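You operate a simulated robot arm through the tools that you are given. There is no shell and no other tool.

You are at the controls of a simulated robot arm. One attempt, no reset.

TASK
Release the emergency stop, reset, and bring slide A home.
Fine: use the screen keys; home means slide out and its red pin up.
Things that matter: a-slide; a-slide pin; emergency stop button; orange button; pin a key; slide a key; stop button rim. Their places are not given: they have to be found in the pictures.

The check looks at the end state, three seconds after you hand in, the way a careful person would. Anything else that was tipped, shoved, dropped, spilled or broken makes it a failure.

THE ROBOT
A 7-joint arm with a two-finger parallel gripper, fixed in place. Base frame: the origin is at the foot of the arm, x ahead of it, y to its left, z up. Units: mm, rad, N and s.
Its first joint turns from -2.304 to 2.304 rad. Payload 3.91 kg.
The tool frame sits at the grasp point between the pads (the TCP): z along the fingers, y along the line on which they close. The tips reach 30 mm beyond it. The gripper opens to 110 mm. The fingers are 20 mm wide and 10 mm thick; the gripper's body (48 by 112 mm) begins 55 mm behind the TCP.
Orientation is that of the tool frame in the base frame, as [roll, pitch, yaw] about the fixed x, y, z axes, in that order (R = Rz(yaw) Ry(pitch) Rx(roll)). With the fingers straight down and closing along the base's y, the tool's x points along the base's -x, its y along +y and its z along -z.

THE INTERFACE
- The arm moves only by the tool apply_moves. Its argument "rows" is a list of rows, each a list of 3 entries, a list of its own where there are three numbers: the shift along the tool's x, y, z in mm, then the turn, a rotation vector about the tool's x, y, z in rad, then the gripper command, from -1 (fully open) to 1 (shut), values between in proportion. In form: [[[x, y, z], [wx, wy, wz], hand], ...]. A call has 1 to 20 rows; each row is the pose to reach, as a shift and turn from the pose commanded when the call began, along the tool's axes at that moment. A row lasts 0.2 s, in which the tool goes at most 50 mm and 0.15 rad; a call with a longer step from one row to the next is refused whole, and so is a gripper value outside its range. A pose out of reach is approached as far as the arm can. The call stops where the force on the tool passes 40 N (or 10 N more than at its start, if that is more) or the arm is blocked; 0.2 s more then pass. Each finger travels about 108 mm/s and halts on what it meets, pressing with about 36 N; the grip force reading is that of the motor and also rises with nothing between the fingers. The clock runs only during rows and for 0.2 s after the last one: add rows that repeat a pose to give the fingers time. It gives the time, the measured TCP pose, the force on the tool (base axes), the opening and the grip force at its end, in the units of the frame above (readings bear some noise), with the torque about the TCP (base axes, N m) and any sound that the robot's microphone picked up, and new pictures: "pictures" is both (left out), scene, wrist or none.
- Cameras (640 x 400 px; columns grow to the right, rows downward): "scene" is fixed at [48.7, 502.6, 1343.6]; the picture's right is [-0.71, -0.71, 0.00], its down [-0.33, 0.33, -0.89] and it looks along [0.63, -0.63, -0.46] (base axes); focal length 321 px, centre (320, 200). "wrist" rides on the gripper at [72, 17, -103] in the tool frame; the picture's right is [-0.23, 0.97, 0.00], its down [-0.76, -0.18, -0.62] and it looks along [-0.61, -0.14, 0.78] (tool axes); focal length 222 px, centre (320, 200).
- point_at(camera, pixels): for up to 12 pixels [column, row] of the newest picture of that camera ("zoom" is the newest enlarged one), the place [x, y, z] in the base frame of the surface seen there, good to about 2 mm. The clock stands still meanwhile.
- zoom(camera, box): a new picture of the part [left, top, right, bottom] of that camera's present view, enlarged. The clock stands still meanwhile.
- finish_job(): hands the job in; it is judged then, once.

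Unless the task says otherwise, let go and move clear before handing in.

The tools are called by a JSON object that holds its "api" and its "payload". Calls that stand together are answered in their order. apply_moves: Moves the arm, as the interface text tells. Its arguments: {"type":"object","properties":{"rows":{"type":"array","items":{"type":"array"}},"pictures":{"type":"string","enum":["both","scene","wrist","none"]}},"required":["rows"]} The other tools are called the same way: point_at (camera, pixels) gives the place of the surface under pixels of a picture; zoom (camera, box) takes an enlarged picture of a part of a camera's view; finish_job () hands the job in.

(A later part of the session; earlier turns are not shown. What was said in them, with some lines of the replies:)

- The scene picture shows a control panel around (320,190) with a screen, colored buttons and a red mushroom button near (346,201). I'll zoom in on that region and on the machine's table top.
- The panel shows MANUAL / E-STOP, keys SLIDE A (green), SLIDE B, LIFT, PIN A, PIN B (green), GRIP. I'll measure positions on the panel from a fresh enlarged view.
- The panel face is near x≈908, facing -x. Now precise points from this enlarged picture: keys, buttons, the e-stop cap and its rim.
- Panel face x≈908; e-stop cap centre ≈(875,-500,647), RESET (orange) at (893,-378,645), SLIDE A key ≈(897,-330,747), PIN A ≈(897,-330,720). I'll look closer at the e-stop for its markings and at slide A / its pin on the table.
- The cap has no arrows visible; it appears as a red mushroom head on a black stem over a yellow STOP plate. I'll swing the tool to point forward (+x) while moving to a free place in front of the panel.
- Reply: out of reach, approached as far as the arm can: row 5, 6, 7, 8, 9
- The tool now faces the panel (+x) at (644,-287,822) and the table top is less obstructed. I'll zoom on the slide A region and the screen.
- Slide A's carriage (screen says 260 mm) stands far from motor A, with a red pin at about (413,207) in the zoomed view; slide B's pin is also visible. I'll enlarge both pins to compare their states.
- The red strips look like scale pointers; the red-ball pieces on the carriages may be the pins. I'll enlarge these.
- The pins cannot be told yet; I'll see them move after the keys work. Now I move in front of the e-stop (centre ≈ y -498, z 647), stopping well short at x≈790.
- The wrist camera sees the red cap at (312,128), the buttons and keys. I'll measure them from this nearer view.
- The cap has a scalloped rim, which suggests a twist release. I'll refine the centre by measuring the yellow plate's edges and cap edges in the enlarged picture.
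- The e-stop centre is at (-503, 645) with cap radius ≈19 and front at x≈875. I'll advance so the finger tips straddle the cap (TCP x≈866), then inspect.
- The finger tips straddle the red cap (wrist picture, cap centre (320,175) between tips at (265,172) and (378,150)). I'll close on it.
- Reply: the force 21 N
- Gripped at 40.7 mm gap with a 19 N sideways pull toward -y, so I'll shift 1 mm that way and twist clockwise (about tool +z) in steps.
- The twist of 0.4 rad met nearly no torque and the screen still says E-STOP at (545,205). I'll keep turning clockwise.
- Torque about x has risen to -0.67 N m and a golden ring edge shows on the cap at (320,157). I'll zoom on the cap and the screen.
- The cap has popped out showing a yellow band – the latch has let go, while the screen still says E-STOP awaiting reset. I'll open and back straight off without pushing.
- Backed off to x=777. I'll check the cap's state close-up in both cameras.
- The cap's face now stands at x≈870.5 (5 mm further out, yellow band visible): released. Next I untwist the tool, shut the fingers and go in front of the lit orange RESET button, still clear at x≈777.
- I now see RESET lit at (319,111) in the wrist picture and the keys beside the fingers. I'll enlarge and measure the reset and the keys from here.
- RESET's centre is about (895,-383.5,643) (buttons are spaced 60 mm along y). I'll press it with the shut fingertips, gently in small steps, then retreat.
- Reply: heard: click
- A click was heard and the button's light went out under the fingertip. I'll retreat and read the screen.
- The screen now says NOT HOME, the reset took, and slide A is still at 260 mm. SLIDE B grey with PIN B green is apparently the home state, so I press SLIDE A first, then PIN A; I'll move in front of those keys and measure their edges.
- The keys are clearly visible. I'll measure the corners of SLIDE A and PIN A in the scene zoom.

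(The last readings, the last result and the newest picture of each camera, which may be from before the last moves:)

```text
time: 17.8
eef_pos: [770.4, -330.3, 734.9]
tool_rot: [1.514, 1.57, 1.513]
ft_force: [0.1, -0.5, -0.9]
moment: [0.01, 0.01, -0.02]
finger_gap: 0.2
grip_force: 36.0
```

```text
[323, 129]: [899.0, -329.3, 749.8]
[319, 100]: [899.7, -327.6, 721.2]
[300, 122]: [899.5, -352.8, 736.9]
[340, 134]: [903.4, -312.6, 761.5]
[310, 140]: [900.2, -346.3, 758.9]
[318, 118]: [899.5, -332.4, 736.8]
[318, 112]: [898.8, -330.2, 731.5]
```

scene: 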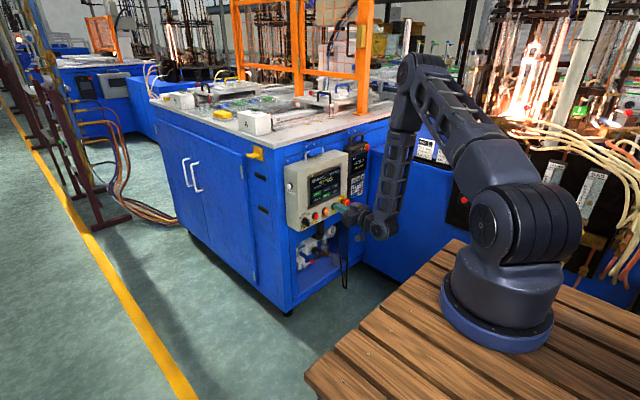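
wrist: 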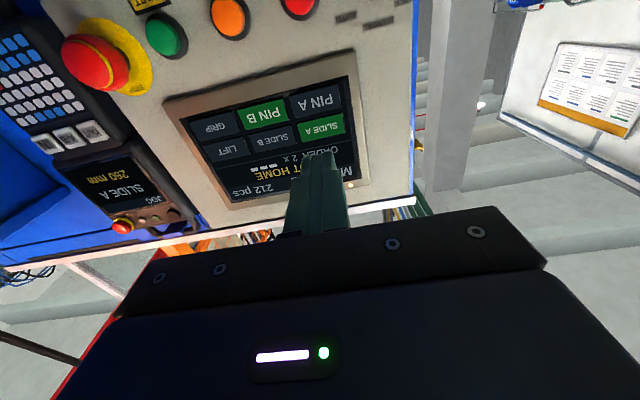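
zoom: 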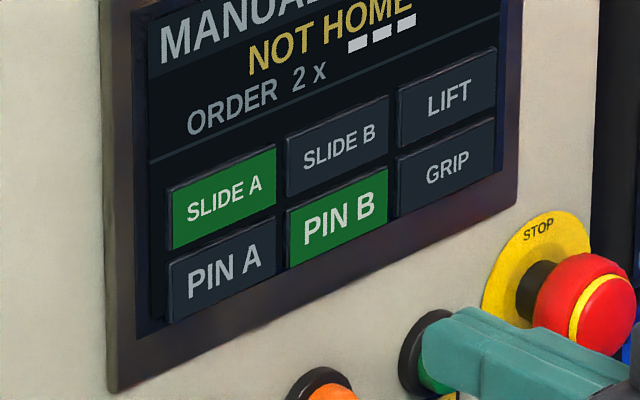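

SLIDE A spans z 737.5–758, PIN A z 711–732, both faces at x≈898. I'll press SLIDE A slightly above its centre (z 750.5) so PIN A isn't touched.

{"api": "apply_moves", "payload": {"rows": [[[-15.6, 0.5, 40], [0, 0, 0], 1.0], [[-15.6, 0.5, 75], [0, 0, 0], 1.0], [[-15.6, 0.5, 90], [0, 0, 0], 1.0], [[-15.6, 0.5, 95], [0, 0, 0], 1.0], [[-15.6, 0.5, 97.5], [0, 0, 0], 1.0], [[-15.6, 0.5, 99], [0, 0, 0], 1.0], [[-15.6, 0.5, 100], [0, 0, 0], 1.0]]}}

```text
time: 19.4
eef_pos: [872.2, -331.1, 750.3]
tool_rot: [1.033, 1.569, 1.033]
ft_force: [-1.0, -0.8, 0.7]
moment: [-0.03, 0.01, 0.0]
finger_gap: 0.0
grip_force: 36.2
heard: click
```

scene: 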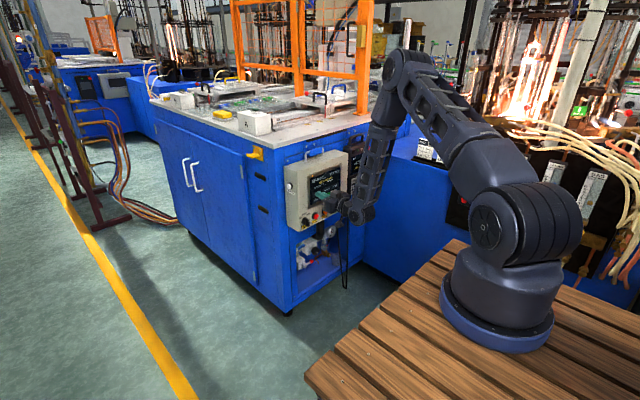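
wrist: 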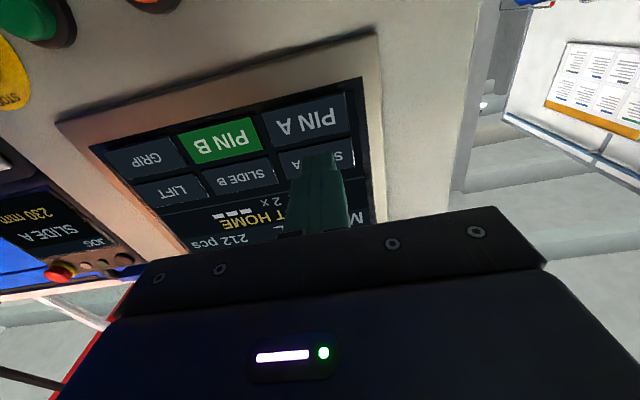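

A click was heard, SLIDE A turned grey and the pendant reads 230 mm and falling – the slide is moving. I'll retreat straight back and wait for it to stop.

{"api": "apply_moves", "payload": {"rows": [[[0, 0, -20], [0, 0, 0], 1.0], [[0, 0, -50], [0, 0, 0], 1.0], [[0, 0, -80], [0, 0, 0], 1.0], [[0, 0, -100], [0, 0, 0], 1.0], [[0, 0, -100], [0, 0, 0], 1.0], [[0, 0, -100], [0, 0, 0], 1.0]]}}

{"api": "zoom", "payload": {"camera": "scene", "box": [290, 150, 380, 220]}}

{"api": "zoom", "payload": {"camera": "scene", "box": [265, 80, 365, 140]}}

```text
time: 20.8
eef_pos: [770.4, -330.7, 749.7]
tool_rot: [-2.384, 1.57, -2.383]
ft_force: [0.5, -0.2, -0.6]
moment: [0.0, 0.02, -0.01]
finger_gap: 0.0
grip_force: 36.2
```

scene: 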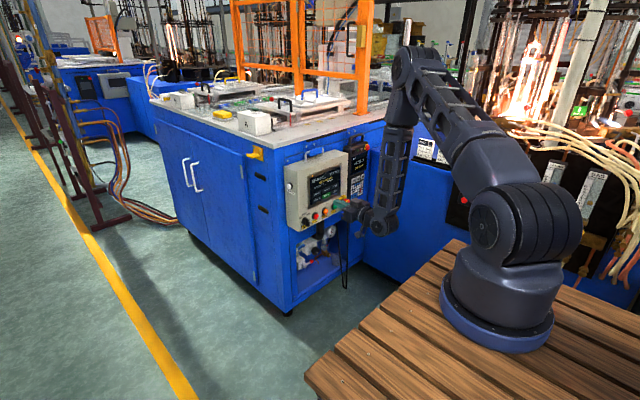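
wrist: 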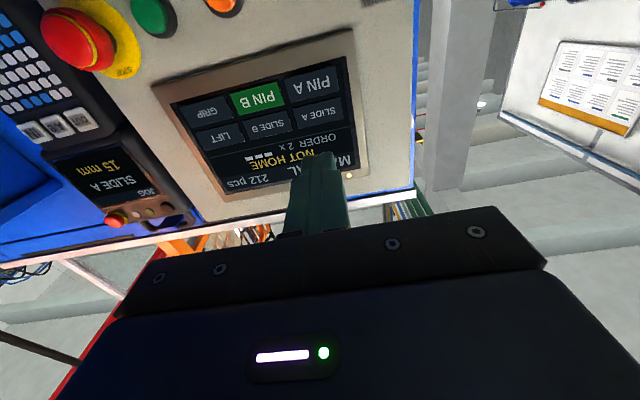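

```text
5.71 times, centred on (335, 185) of scene
```

zoom: 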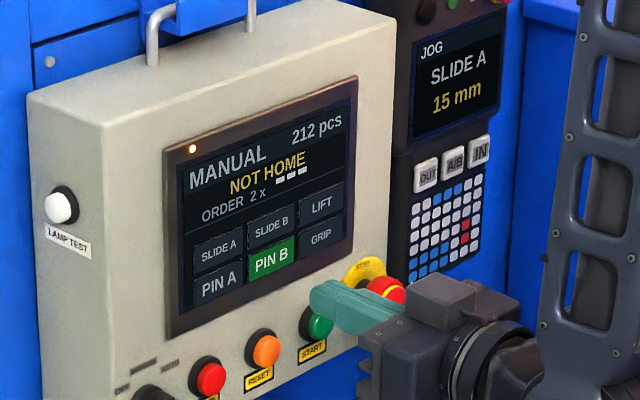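

```text
6.40 times, centred on (315, 110) of scene
```

zoom: 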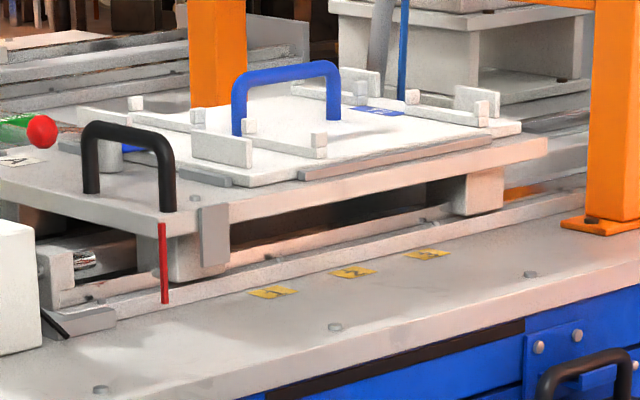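

The slide has come out to 15 mm and still moving; PIN A remains grey. I'll line up with PIN A (z≈718) while waiting, then check the display.

{"api": "apply_moves", "payload": {"rows": [[[15, 0.8, 0], [0, 0, 0], 1.0], [[31.7, 0.8, 0], [0, 0, 0], 1.0], [[31.7, 0.8, 0], [0, 0, 0], 1.0], [[31.7, 0.8, 0], [0, 0, 0], 1.0], [[31.7, 0.8, 0], [0, 0, 0], 1.0], [[31.7, 0.8, 0], [0, 0, 0], 1.0], [[31.7, 0.8, 0], [0, 0, 0], 1.0]]}}

{"api": "zoom", "payload": {"camera": "scene", "box": [290, 150, 380, 220]}}

{"api": "zoom", "payload": {"camera": "scene", "box": [255, 80, 335, 130]}}

```text
time: 22.4
eef_pos: [769.6, -329.9, 719.4]
tool_rot: [-2.005, 1.57, -2.006]
ft_force: [-0.3, 0.4, -0.6]
moment: [0.03, 0.0, 0.02]
finger_gap: 0.0
grip_force: 35.8
```

scene: 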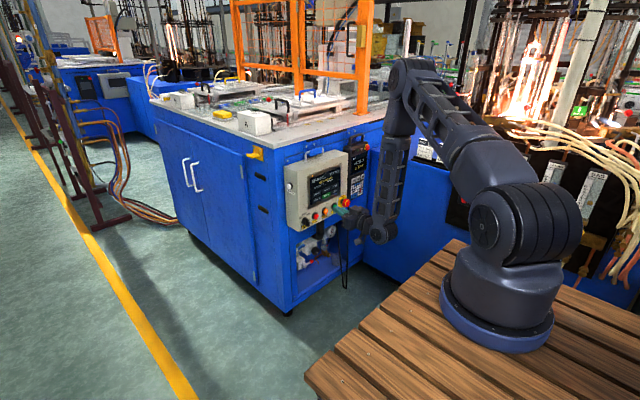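
wrist: 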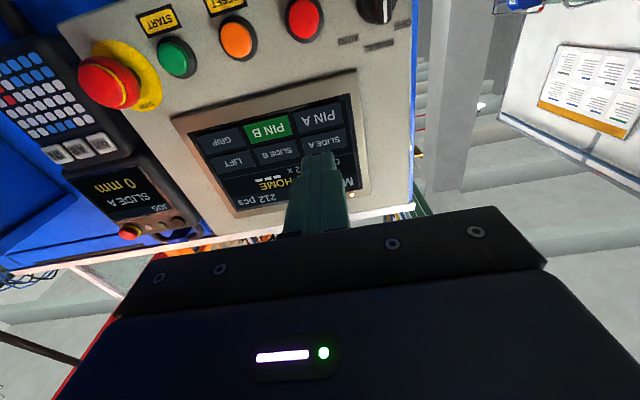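

```text
5.71 times, centred on (335, 185) of scene
```

zoom: 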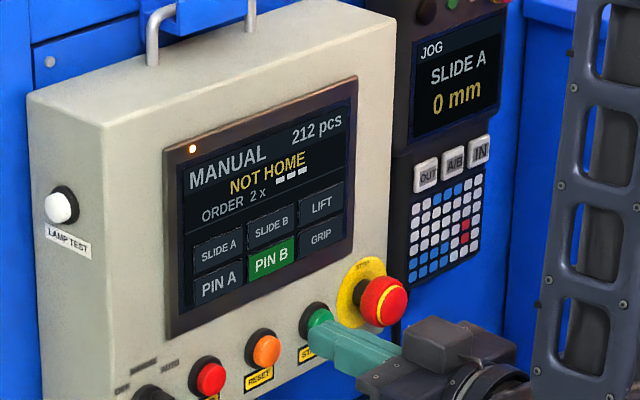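

```text
8.00 times, centred on (295, 105) of scene
```

zoom: 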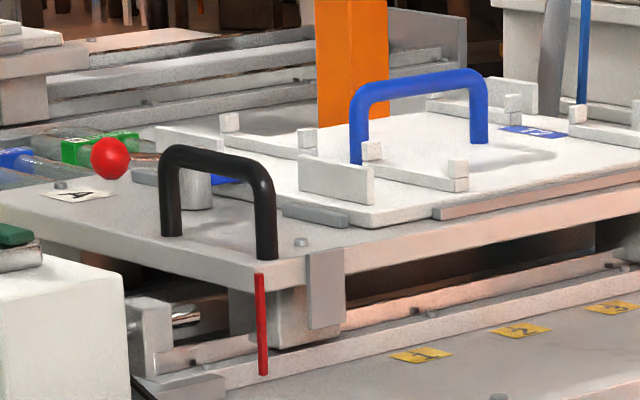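

Slide A is at 0 mm, screen says NOT HOME with PIN A still grey. I'll press PIN A slightly below its centre (z≈718) so SLIDE A isn't touched.

{"api": "apply_moves", "payload": {"rows": [[[1.2, 0.3, 40], [0, 0, 0], 1.0], [[1.2, 0.3, 75], [0, 0, 0], 1.0], [[1.2, 0.3, 90], [0, 0, 0], 1.0], [[1.2, 0.3, 95], [0, 0, 0], 1.0], [[1.2, 0.3, 97.5], [0, 0, 0], 1.0], [[1.2, 0.3, 99], [0, 0, 0], 1.0], [[1.2, 0.3, 101], [0, 0, 0], 1.0]]}}

```text
time: 24.0
eef_pos: [872.2, -329.7, 718.7]
tool_rot: [-1.574, 1.569, -1.576]
ft_force: [-1.7, -0.6, 0.6]
moment: [0.0, 0.03, 0.02]
finger_gap: 0.0
grip_force: 36.2
heard: click
```

scene: 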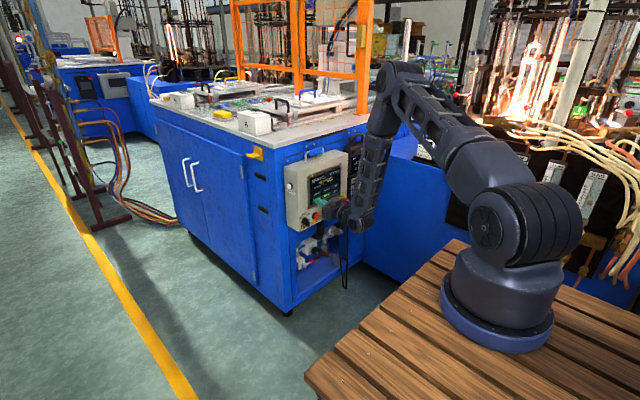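
wrist: 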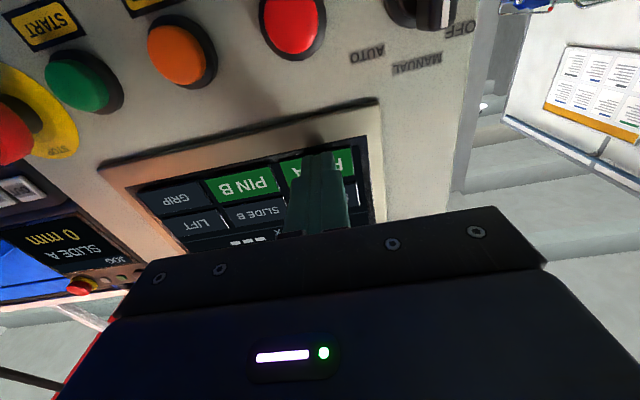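

A click was heard and PIN A has turned green. I'll retreat straight back and check the screen and the slide.

{"api": "apply_moves", "payload": {"rows": [[[0, 0, -20], [0, 0, 0], 1.0], [[0, 0, -50], [0, 0, 0], 1.0], [[0, 0, -80], [0, 0, 0], 1.0], [[0, 0, -110], [0, 0, 0], 1.0], [[0, 0, -130], [0, 0, 0], 1.0], [[0, 0, -130], [0, 0, 0], 1.0], [[0, 0, -130], [0, 0, 0], 1.0]]}}

{"api": "zoom", "payload": {"camera": "scene", "box": [290, 150, 380, 220]}}

{"api": "zoom", "payload": {"camera": "scene", "box": [255, 80, 335, 130]}}

{"api": "zoom", "payload": {"camera": "scene", "box": [170, 70, 270, 132]}}

```text
time: 25.6
eef_pos: [743.0, -328.5, 718.9]
tool_rot: [1.335, 1.57, 1.335]
ft_force: [0.3, -0.4, -0.3]
moment: [0.0, -0.02, 0.01]
finger_gap: 0.0
grip_force: 35.7
```

scene: 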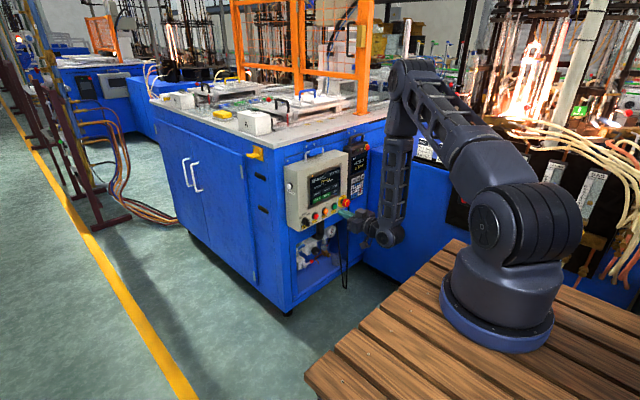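
wrist: 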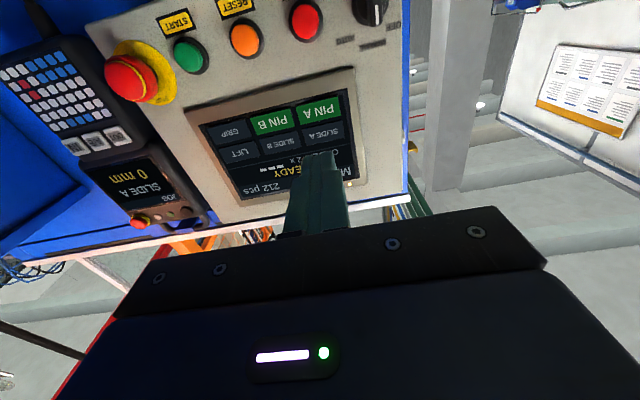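

```text
5.71 times, centred on (335, 185) of scene
```

zoom: 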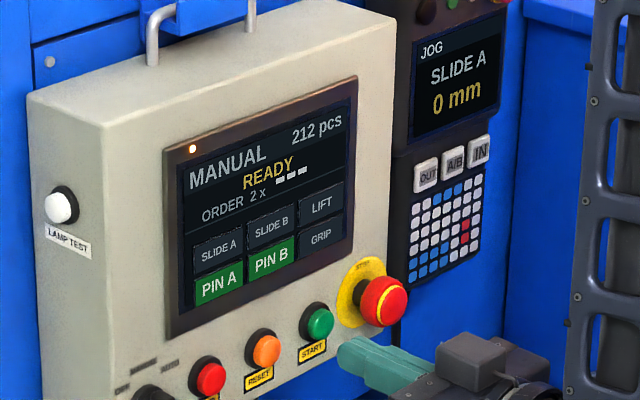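

```text
8.00 times, centred on (295, 105) of scene
```

zoom: 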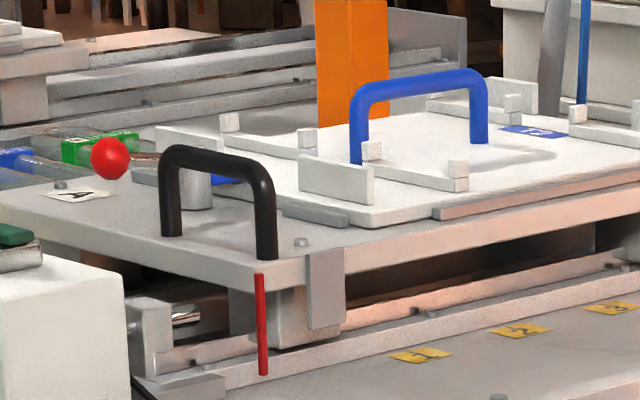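

```text
6.40 times, centred on (220, 101) of scene
```

zoom: 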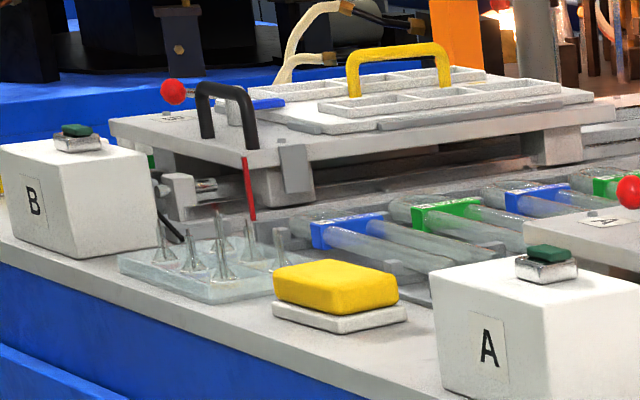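

The screen now shows READY, pendant 0 mm, PIN A green. To verify slide and pin physically, I'll raise the arm away from the panel and look at the table with the wrist camera.

{"api": "apply_moves", "payload": {"rows": [[[0, 0, -40], [0, 0, 0], 1.0], [[-20, 0, -80], [0, 0.08, 0], 1.0], [[-55, 0, -110], [0, 0.18, 0], 1.0], [[-90, 0, -130], [0, 0.28, 0], 1.0], [[-125, 0, -140], [0, 0.38, 0], 1.0], [[-160, 0, -140], [0, 0.48, 0], 1.0], [[-195, 0, -140], [0, 0.58, 0], 1.0], [[-230, 0, -140], [0, 0.68, 0], 1.0], [[-265, 0, -140], [0, 0.78, 0], 1.0], [[-300, 0, -140], [0, 0.88, 0], 1.0], [[-330, 0, -140], [0, 0.95, 0], 1.0], [[-360, 0, -140], [0, 1.0, 0], 1.0], [[-360, 0, -140], [0, 1.0, 0], 1.0]]}}

```text
time: 28.4
eef_pos: [602.1, -329.4, 1077.9]
tool_rot: [3.141, 0.57, 3.141]
ft_force: [0.4, -0.2, 0.6]
moment: [-0.01, -0.01, -0.02]
finger_gap: 0.2
grip_force: 36.2
```

scene: 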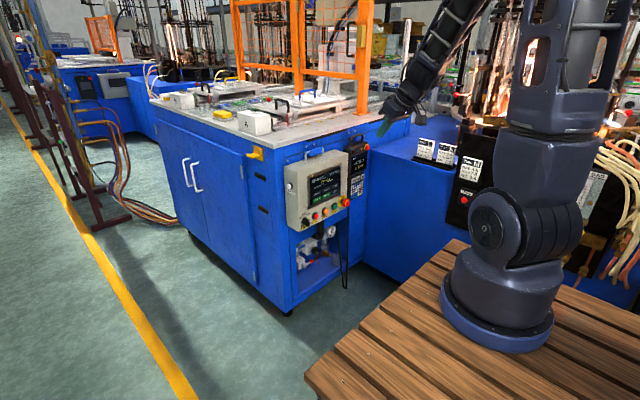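
wrist: 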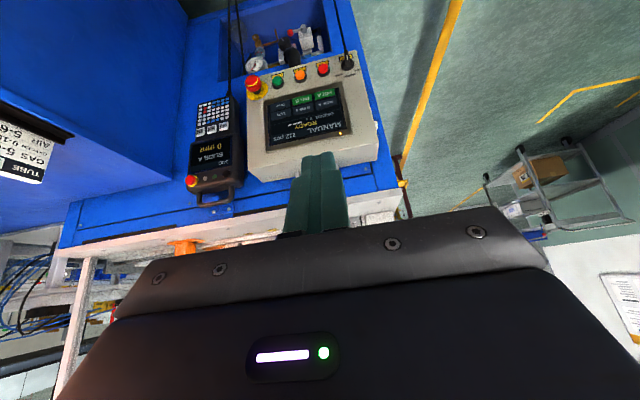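

The display still says READY, but in this orientation the gripper hides the table in the wrist view. First I'll look again with the scene camera at the slide A area, now unobstructed.

{"api": "zoom", "payload": {"camera": "scene", "box": [262, 84, 312, 124]}}

{"api": "zoom", "payload": {"camera": "scene", "box": [290, 75, 380, 131]}}

{"api": "zoom", "payload": {"camera": "scene", "box": [185, 75, 235, 106]}}

```text
10.00 times, centred on (287, 104) of scene
```

zoom: 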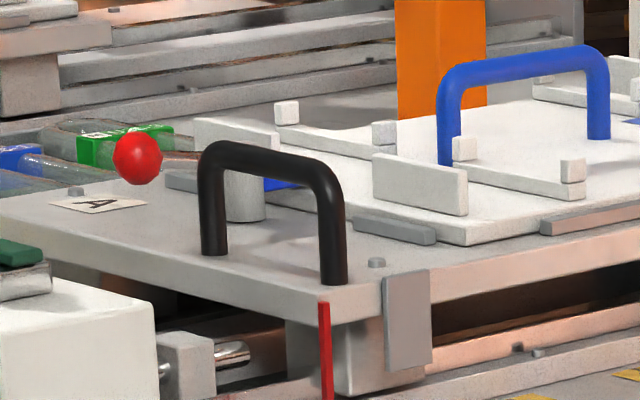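

```text
7.11 times, centred on (335, 103) of scene
```

zoom: 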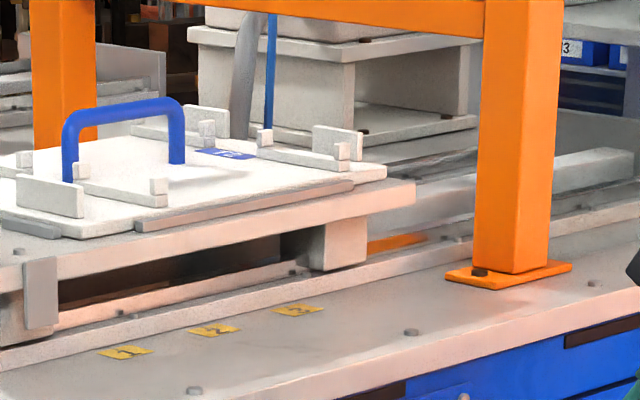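

```text
12.80 times, centred on (210, 90) of scene
```

zoom: 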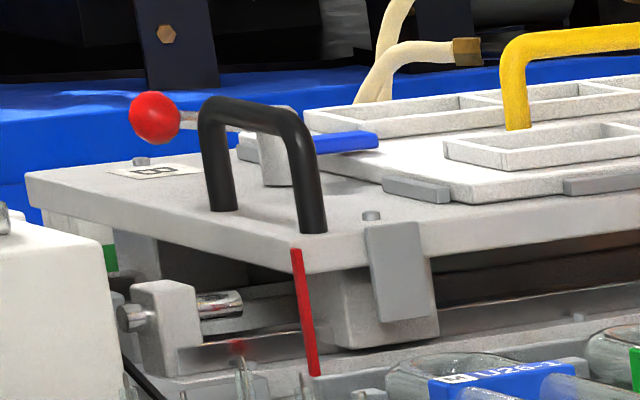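

In slide B's view a small red spot shows on the rail at (240,345). I'll look at the analogous place by slide A's bracket.

{"api": "zoom", "payload": {"camera": "scene", "box": [262, 110, 302, 135]}}

{"api": "zoom", "payload": {"camera": "scene", "box": [190, 90, 220, 109]}}

```text
16.00 times, centred on (282, 122) of scene
```

zoom: 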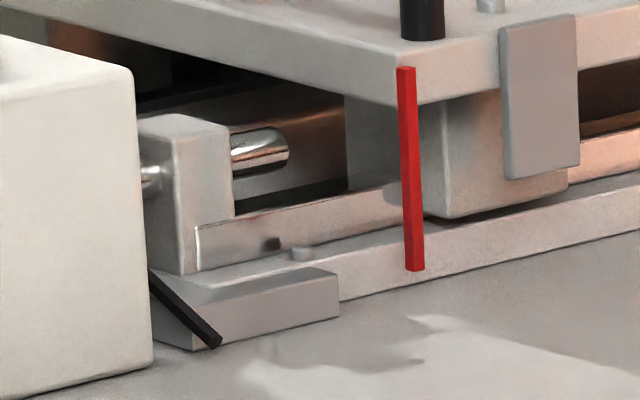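

```text
16.00 times, centred on (205, 100) of scene
```

zoom: 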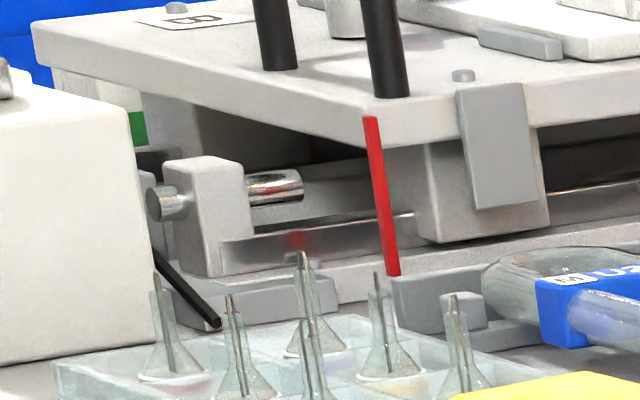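

The scene camera can't show the pin for certain (at A's rail hole (270,243) looks dark, B's looks reddish). I'll swing the wrist camera around for a side look at slide A: first lift and level, keeping well back from the table.

{"api": "apply_moves", "payload": {"rows": [[[-20, 20, -8], [0, -0.1, 0], 1.0], [[-40, 42, -15], [0, -0.2, 0], 1.0], [[-60, 64, -22], [0, -0.3, 0], 1.0], [[-80, 86, -29], [0, -0.4, 0], 1.0], [[-100, 108, -36], [0, -0.5, 0], 1.0], [[-120, 129, -44], [0, -0.6, 0], 1.0], [[-120, 129, -44], [0, -0.6, 0], 1.0]]}}

```text
time: 30.0
eef_pos: [679.3, -201.0, 1181.7]
tool_rot: [3.141, 1.171, 3.141]
ft_force: [0.7, -0.3, 0.0]
moment: [-0.01, -0.01, 0.04]
finger_gap: 0.2
grip_force: 36.2
```

scene: 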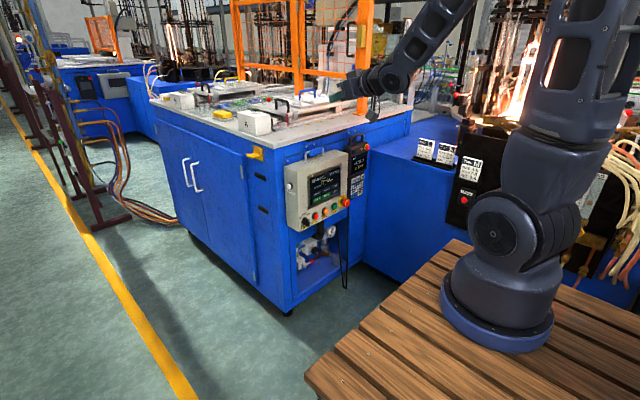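
wrist: 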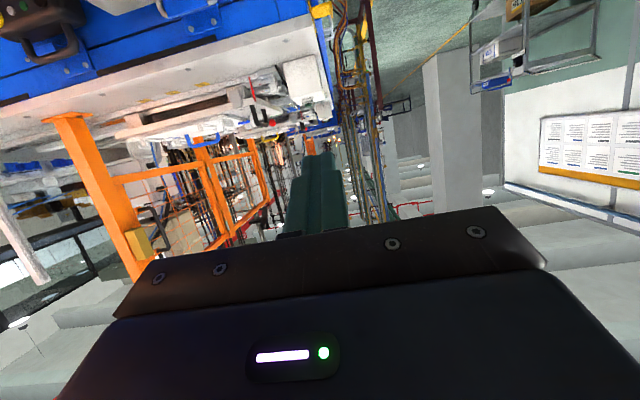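

Slide A is already visible (upside down) around (260,105) in the wrist picture. I'll zoom there.

{"api": "zoom", "payload": {"camera": "wrist", "box": [200, 55, 340, 145]}}

{"api": "zoom", "payload": {"camera": "wrist", "box": [240, 80, 300, 140]}}

```text
4.44 times, centred on (270, 100) of wrist
```

zoom: 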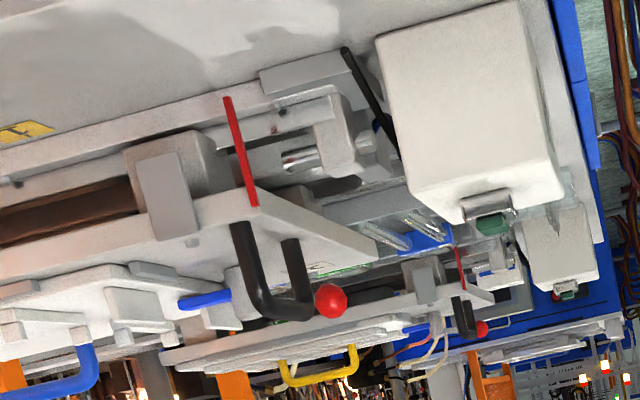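

```text
6.67 times, centred on (270, 110) of wrist
```

zoom: 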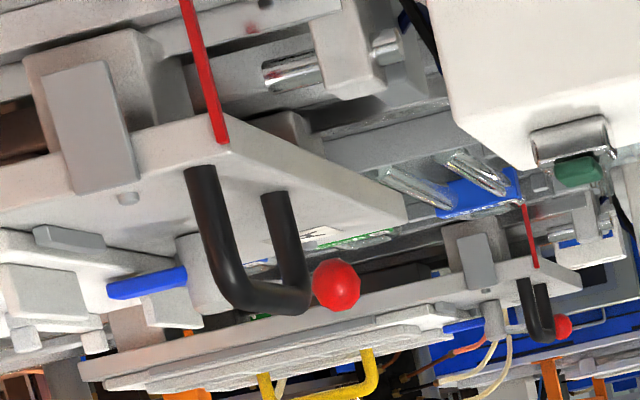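

Both carriages look alike now. I'll enlarge the spot on slide A's rail near (277,127) of that zoom (around (260,106) in the wrist picture) and B's counterpart.

{"api": "zoom", "payload": {"camera": "wrist", "box": [248, 72, 288, 97]}}

{"api": "zoom", "payload": {"camera": "wrist", "box": [290, 110, 330, 135]}}

{"api": "zoom", "payload": {"camera": "wrist", "box": [248, 95, 298, 127]}}

```text
16.00 times, centred on (268, 84) of wrist
```

zoom: 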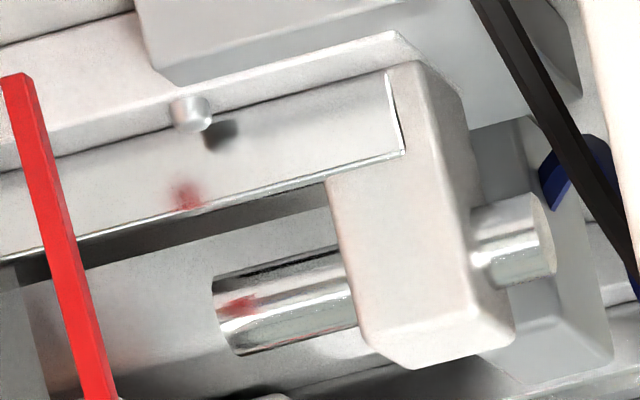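

```text
16.00 times, centred on (310, 122) of wrist
```

zoom: 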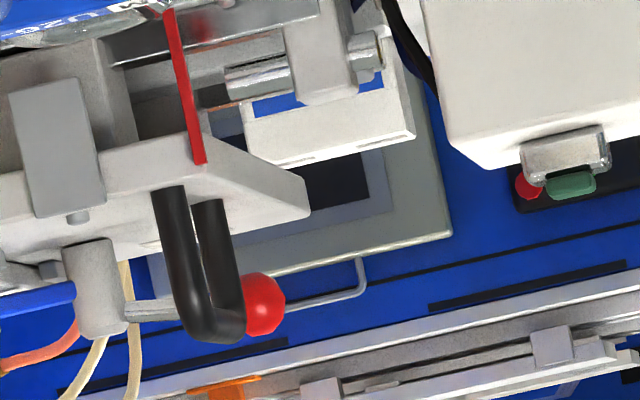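

```text
12.50 times, centred on (273, 111) of wrist
```

zoom: 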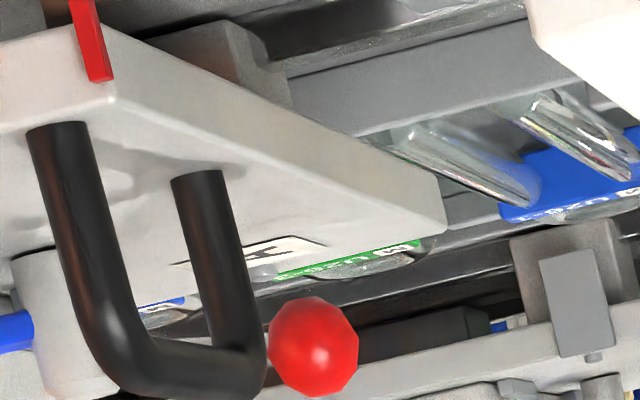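

The red tints are just reflections. To find the pin physically I'll bring the wrist camera nearer to slide A's end, staying high (z≈1220) and in front of the table.

{"api": "apply_moves", "payload": {"rows": [[[-15, -18, 20], [0, 0.05, 0], 1.0], [[-30, -37, 41], [0, 0.1, 0], 1.0], [[-45, -55, 62], [0, 0.15, 0], 1.0], [[-60, -74, 82], [0, 0.2, 0], 1.0], [[-75, -92, 103], [0, 0.25, 0], 1.0], [[-90, -111, 123], [0, 0.3, 0], 1.0], [[-101, -129, 142], [0, 0.3, 0], 1.0], [[-101, -129, 142], [0, 0.3, 0], 1.0]]}}

{"api": "zoom", "payload": {"camera": "wrist", "box": [180, 0, 460, 170]}}

```text
time: 31.8
eef_pos: [848.9, -330.2, 1218.8]
tool_rot: [-3.141, 0.872, 3.14]
ft_force: [-0.6, 0.3, 0.5]
moment: [-0.01, 0.0, -0.01]
finger_gap: 0.1
grip_force: 35.5
```

scene: 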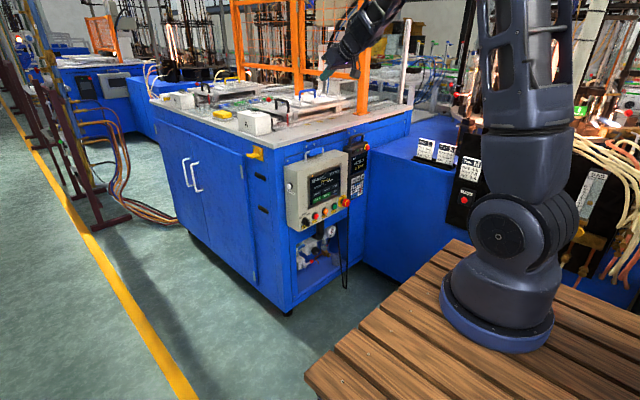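
wrist: 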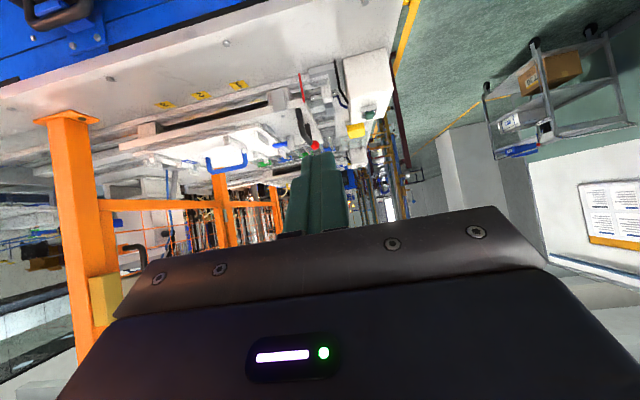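

```text
2.29 times, centred on (320, 85) of wrist
```

zoom: 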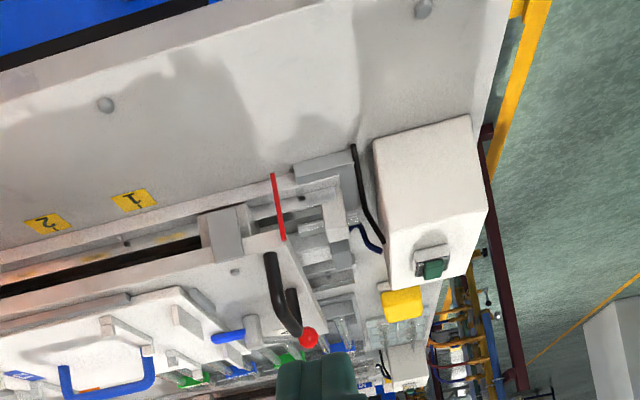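

{"api": "zoom", "payload": {"camera": "wrist", "box": [270, 70, 340, 150]}}

{"api": "zoom", "payload": {"camera": "wrist", "box": [180, 100, 300, 175]}}

{"api": "zoom", "payload": {"camera": "wrist", "box": [100, 60, 230, 150]}}

```text
5.00 times, centred on (305, 110) of wrist
```

zoom: 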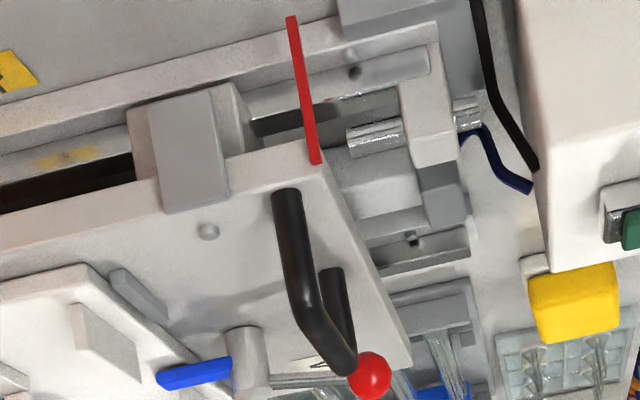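

```text
5.33 times, centred on (240, 138) of wrist
```

zoom: 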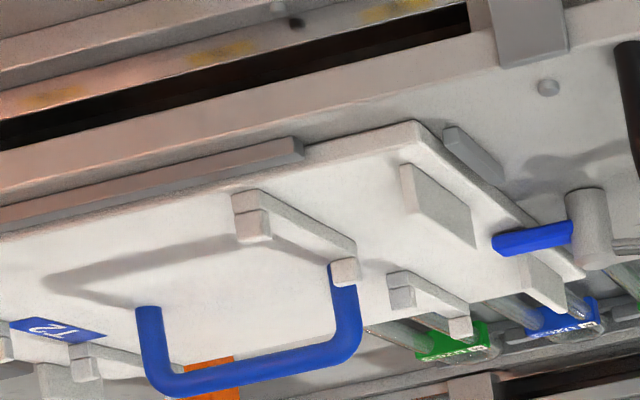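

```text
4.44 times, centred on (165, 105) of wrist
```

zoom: 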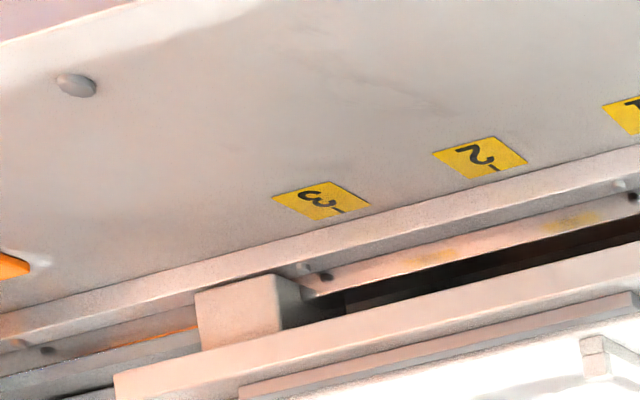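

No red pin can be seen from above; it probably sits under the carriage plate. I'll lower the wrist camera to about the height of the rails (staying back at x<810) to peek underneath.

{"api": "apply_moves", "payload": {"rows": [[[28, -19, 9], [0, -0.04, 0], 1.0], [[56, -39, 19], [0, -0.08, 0], 1.0], [[84, -58, 28], [0, -0.13, 0], 1.0], [[112, -78, 38], [0, -0.17, 0], 1.0], [[140, -98, 47], [0, -0.22, 0], 1.0], [[168, -117, 57], [0, -0.26, 0], 1.0], [[196, -137, 66], [0, -0.3, 0], 1.0], [[196, -137, 66], [0, -0.3, 0], 1.0]]}}

{"api": "zoom", "payload": {"camera": "wrist", "box": [180, 60, 420, 200]}}

```text
time: 33.6
eef_pos: [772.5, -466.6, 1025.5]
tool_rot: [-3.141, 1.169, 3.141]
ft_force: [-0.2, 0.7, 0.9]
moment: [0.01, -0.03, -0.02]
finger_gap: 0.0
grip_force: 35.9
```

scene: 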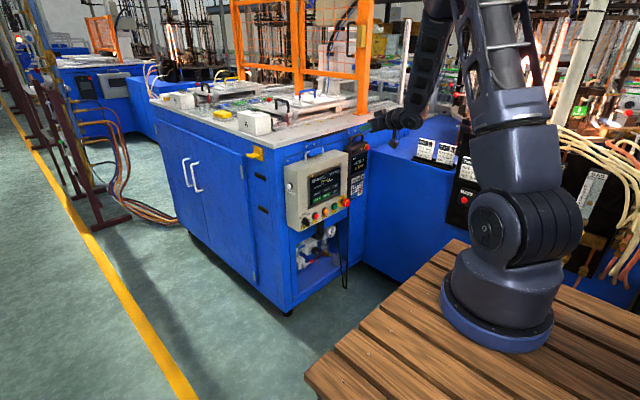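
wrist: 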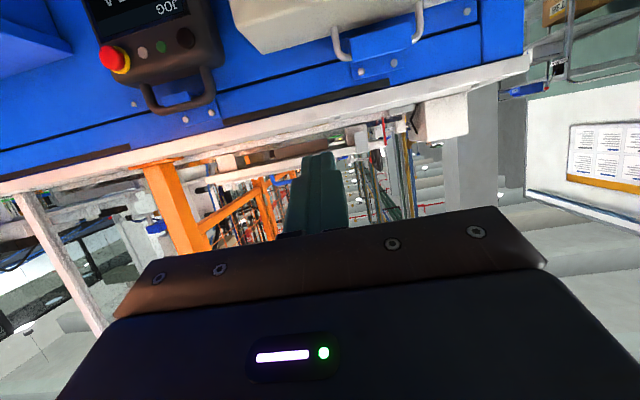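

```text
2.67 times, centred on (300, 130) of wrist
```

zoom: 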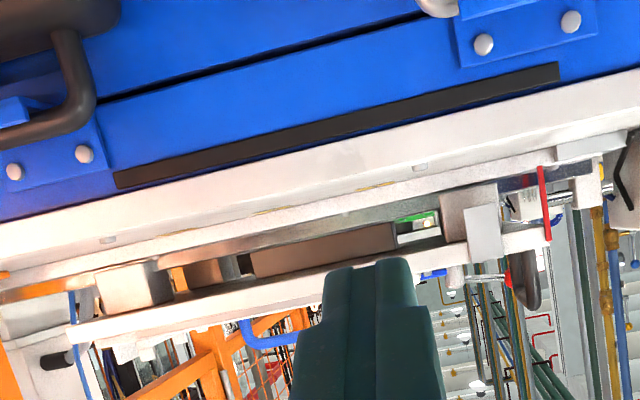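

I can see the gap under the carriage plate between columns ~240–350, rows ~135–165 of the wrist picture. I'll enlarge that.

{"api": "zoom", "payload": {"camera": "wrist", "box": [330, 110, 430, 170]}}

{"api": "zoom", "payload": {"camera": "wrist", "box": [200, 125, 320, 185]}}

{"api": "zoom", "payload": {"camera": "wrist", "box": [300, 115, 360, 155]}}

```text
6.40 times, centred on (380, 140) of wrist
```

zoom: 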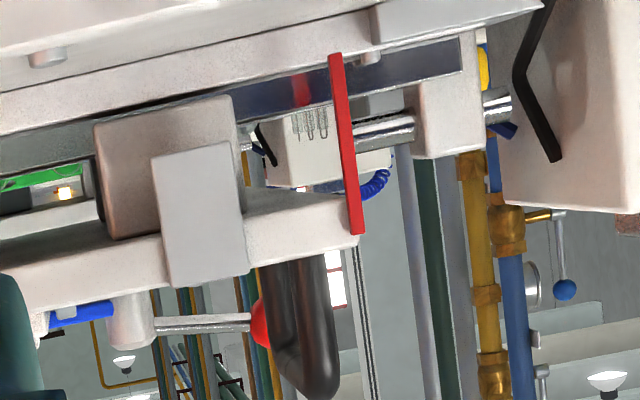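

```text
5.33 times, centred on (260, 155) of wrist
```

zoom: 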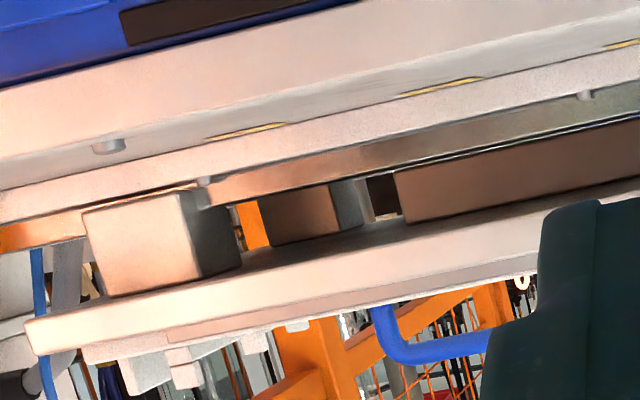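

```text
10.00 times, centred on (330, 135) of wrist
```

zoom: 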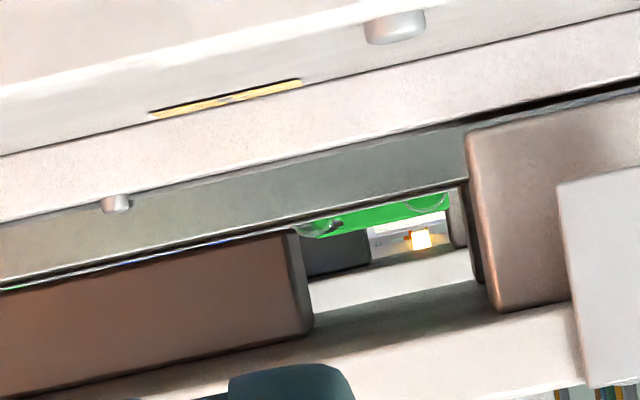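

The screen's logic went NOT HOME → READY with the pin key and nothing else on the machine has changed; no pin is hidden in the gap in a wrong state that I can see. I'll retreat clear of the machine and do a last check of screen, e-stop and slide.

{"api": "apply_moves", "payload": {"rows": [[[10, 20, -24], [0, 0, 0], 0.5], [[20, 40, -48], [0, 0, 0], 0.0], [[30, 60, -72], [0, 0, 0], 0.0], [[40, 80, -96], [0, 0, 0], 0.0], [[50, 100, -120], [0, 0, 0], 0.0], [[50, 100, -120], [0, 0, 0], 0.0], [[50, 100, -120], [0, 0, 0], 0.0]]}}

{"api": "zoom", "payload": {"camera": "scene", "box": [290, 150, 380, 220]}}

{"api": "zoom", "payload": {"camera": "scene", "box": [190, 75, 350, 140]}}

{"api": "zoom", "payload": {"camera": "scene", "box": [262, 84, 302, 109]}}

```text
time: 35.2
eef_pos: [643.0, -366.1, 1025.4]
tool_rot: [3.14, 1.171, 3.14]
ft_force: [0.2, -1.1, -0.5]
moment: [0.03, 0.03, -0.02]
finger_gap: 55.1
grip_force: 0.1
```

scene: 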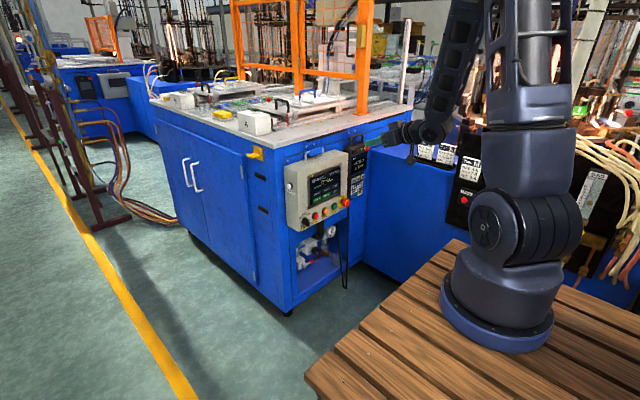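
wrist: 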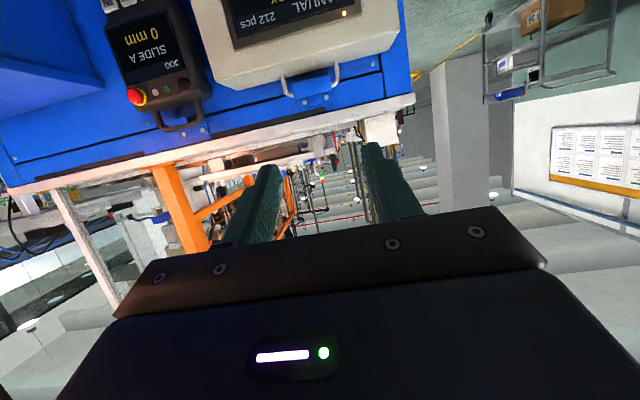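

```text
5.71 times, centred on (335, 185) of scene
```

zoom: 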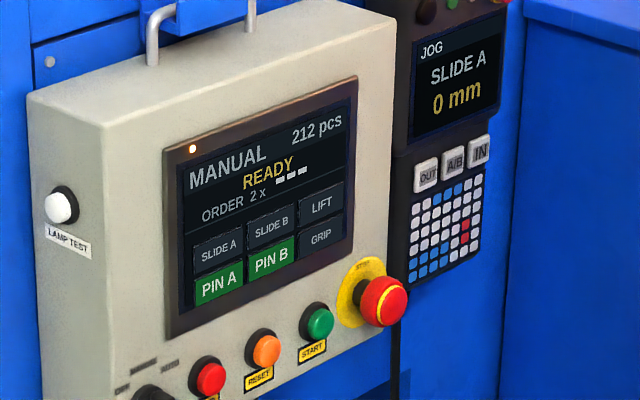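

```text
4.00 times, centred on (270, 108) of scene
```

zoom: 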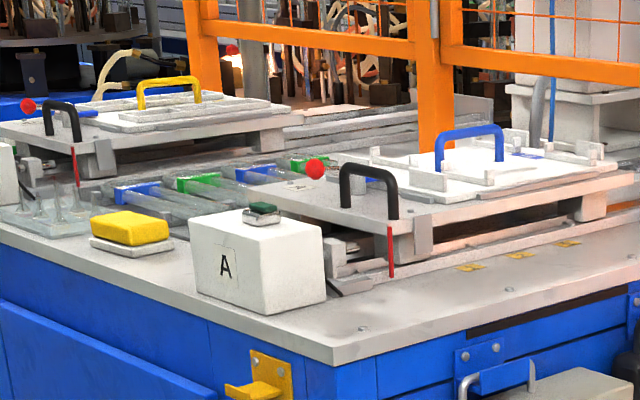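

```text
16.00 times, centred on (282, 96) of scene
```

zoom: 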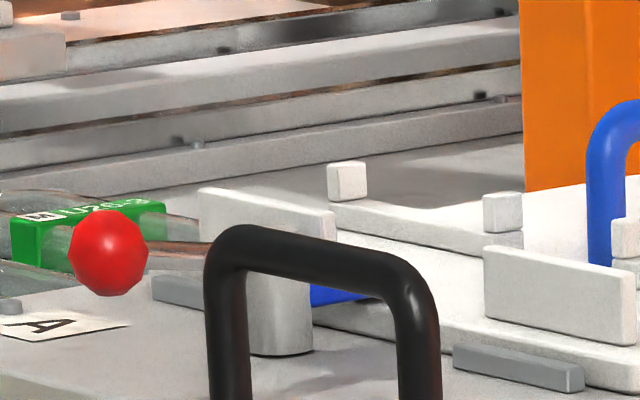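

The screen reads READY with the pendant at 0 mm and PIN A green. The e-stop cap is out with its yellow band showing, RESET is no longer lit, the carriage stands by motor A, and the arm is clear. I couldn't see the red pin itself in any picture, so "pin up" rests on the PIN A key and the READY status. Handing in now.

{"api": "finish_job", "payload": {}}

```text
The job is handed in.
```

The emergency stop is released, the machine is reset, and slide A is home according to the machine's own display. I did not see the red pin itself.

- **Emergency stop:** I twisted the cap clockwise until it popped out about 5 mm, and its yellow band is showing. It stayed out through the final check.
- **Reset:** I pressed the orange RESET button. It clicked, its light went out, and the screen changed from E-STOP to NOT HOME.
- **Slide A:** I pressed the SLIDE A key and the slide ran out from 260 mm to 0 mm on the jog pendant. The carriage now stands next to motor A.
- **Pin A:** I pressed the PIN A key. It turned green and the screen changed from NOT HOME to READY. Nothing visible on the carriage moved, and I could not find the pin from any camera angle I tried. "Pin up" therefore rests on the key and the READY status.

I saw nothing else on the machine moved or knocked. The arm was clear of the machine and holding nothing when I handed in.
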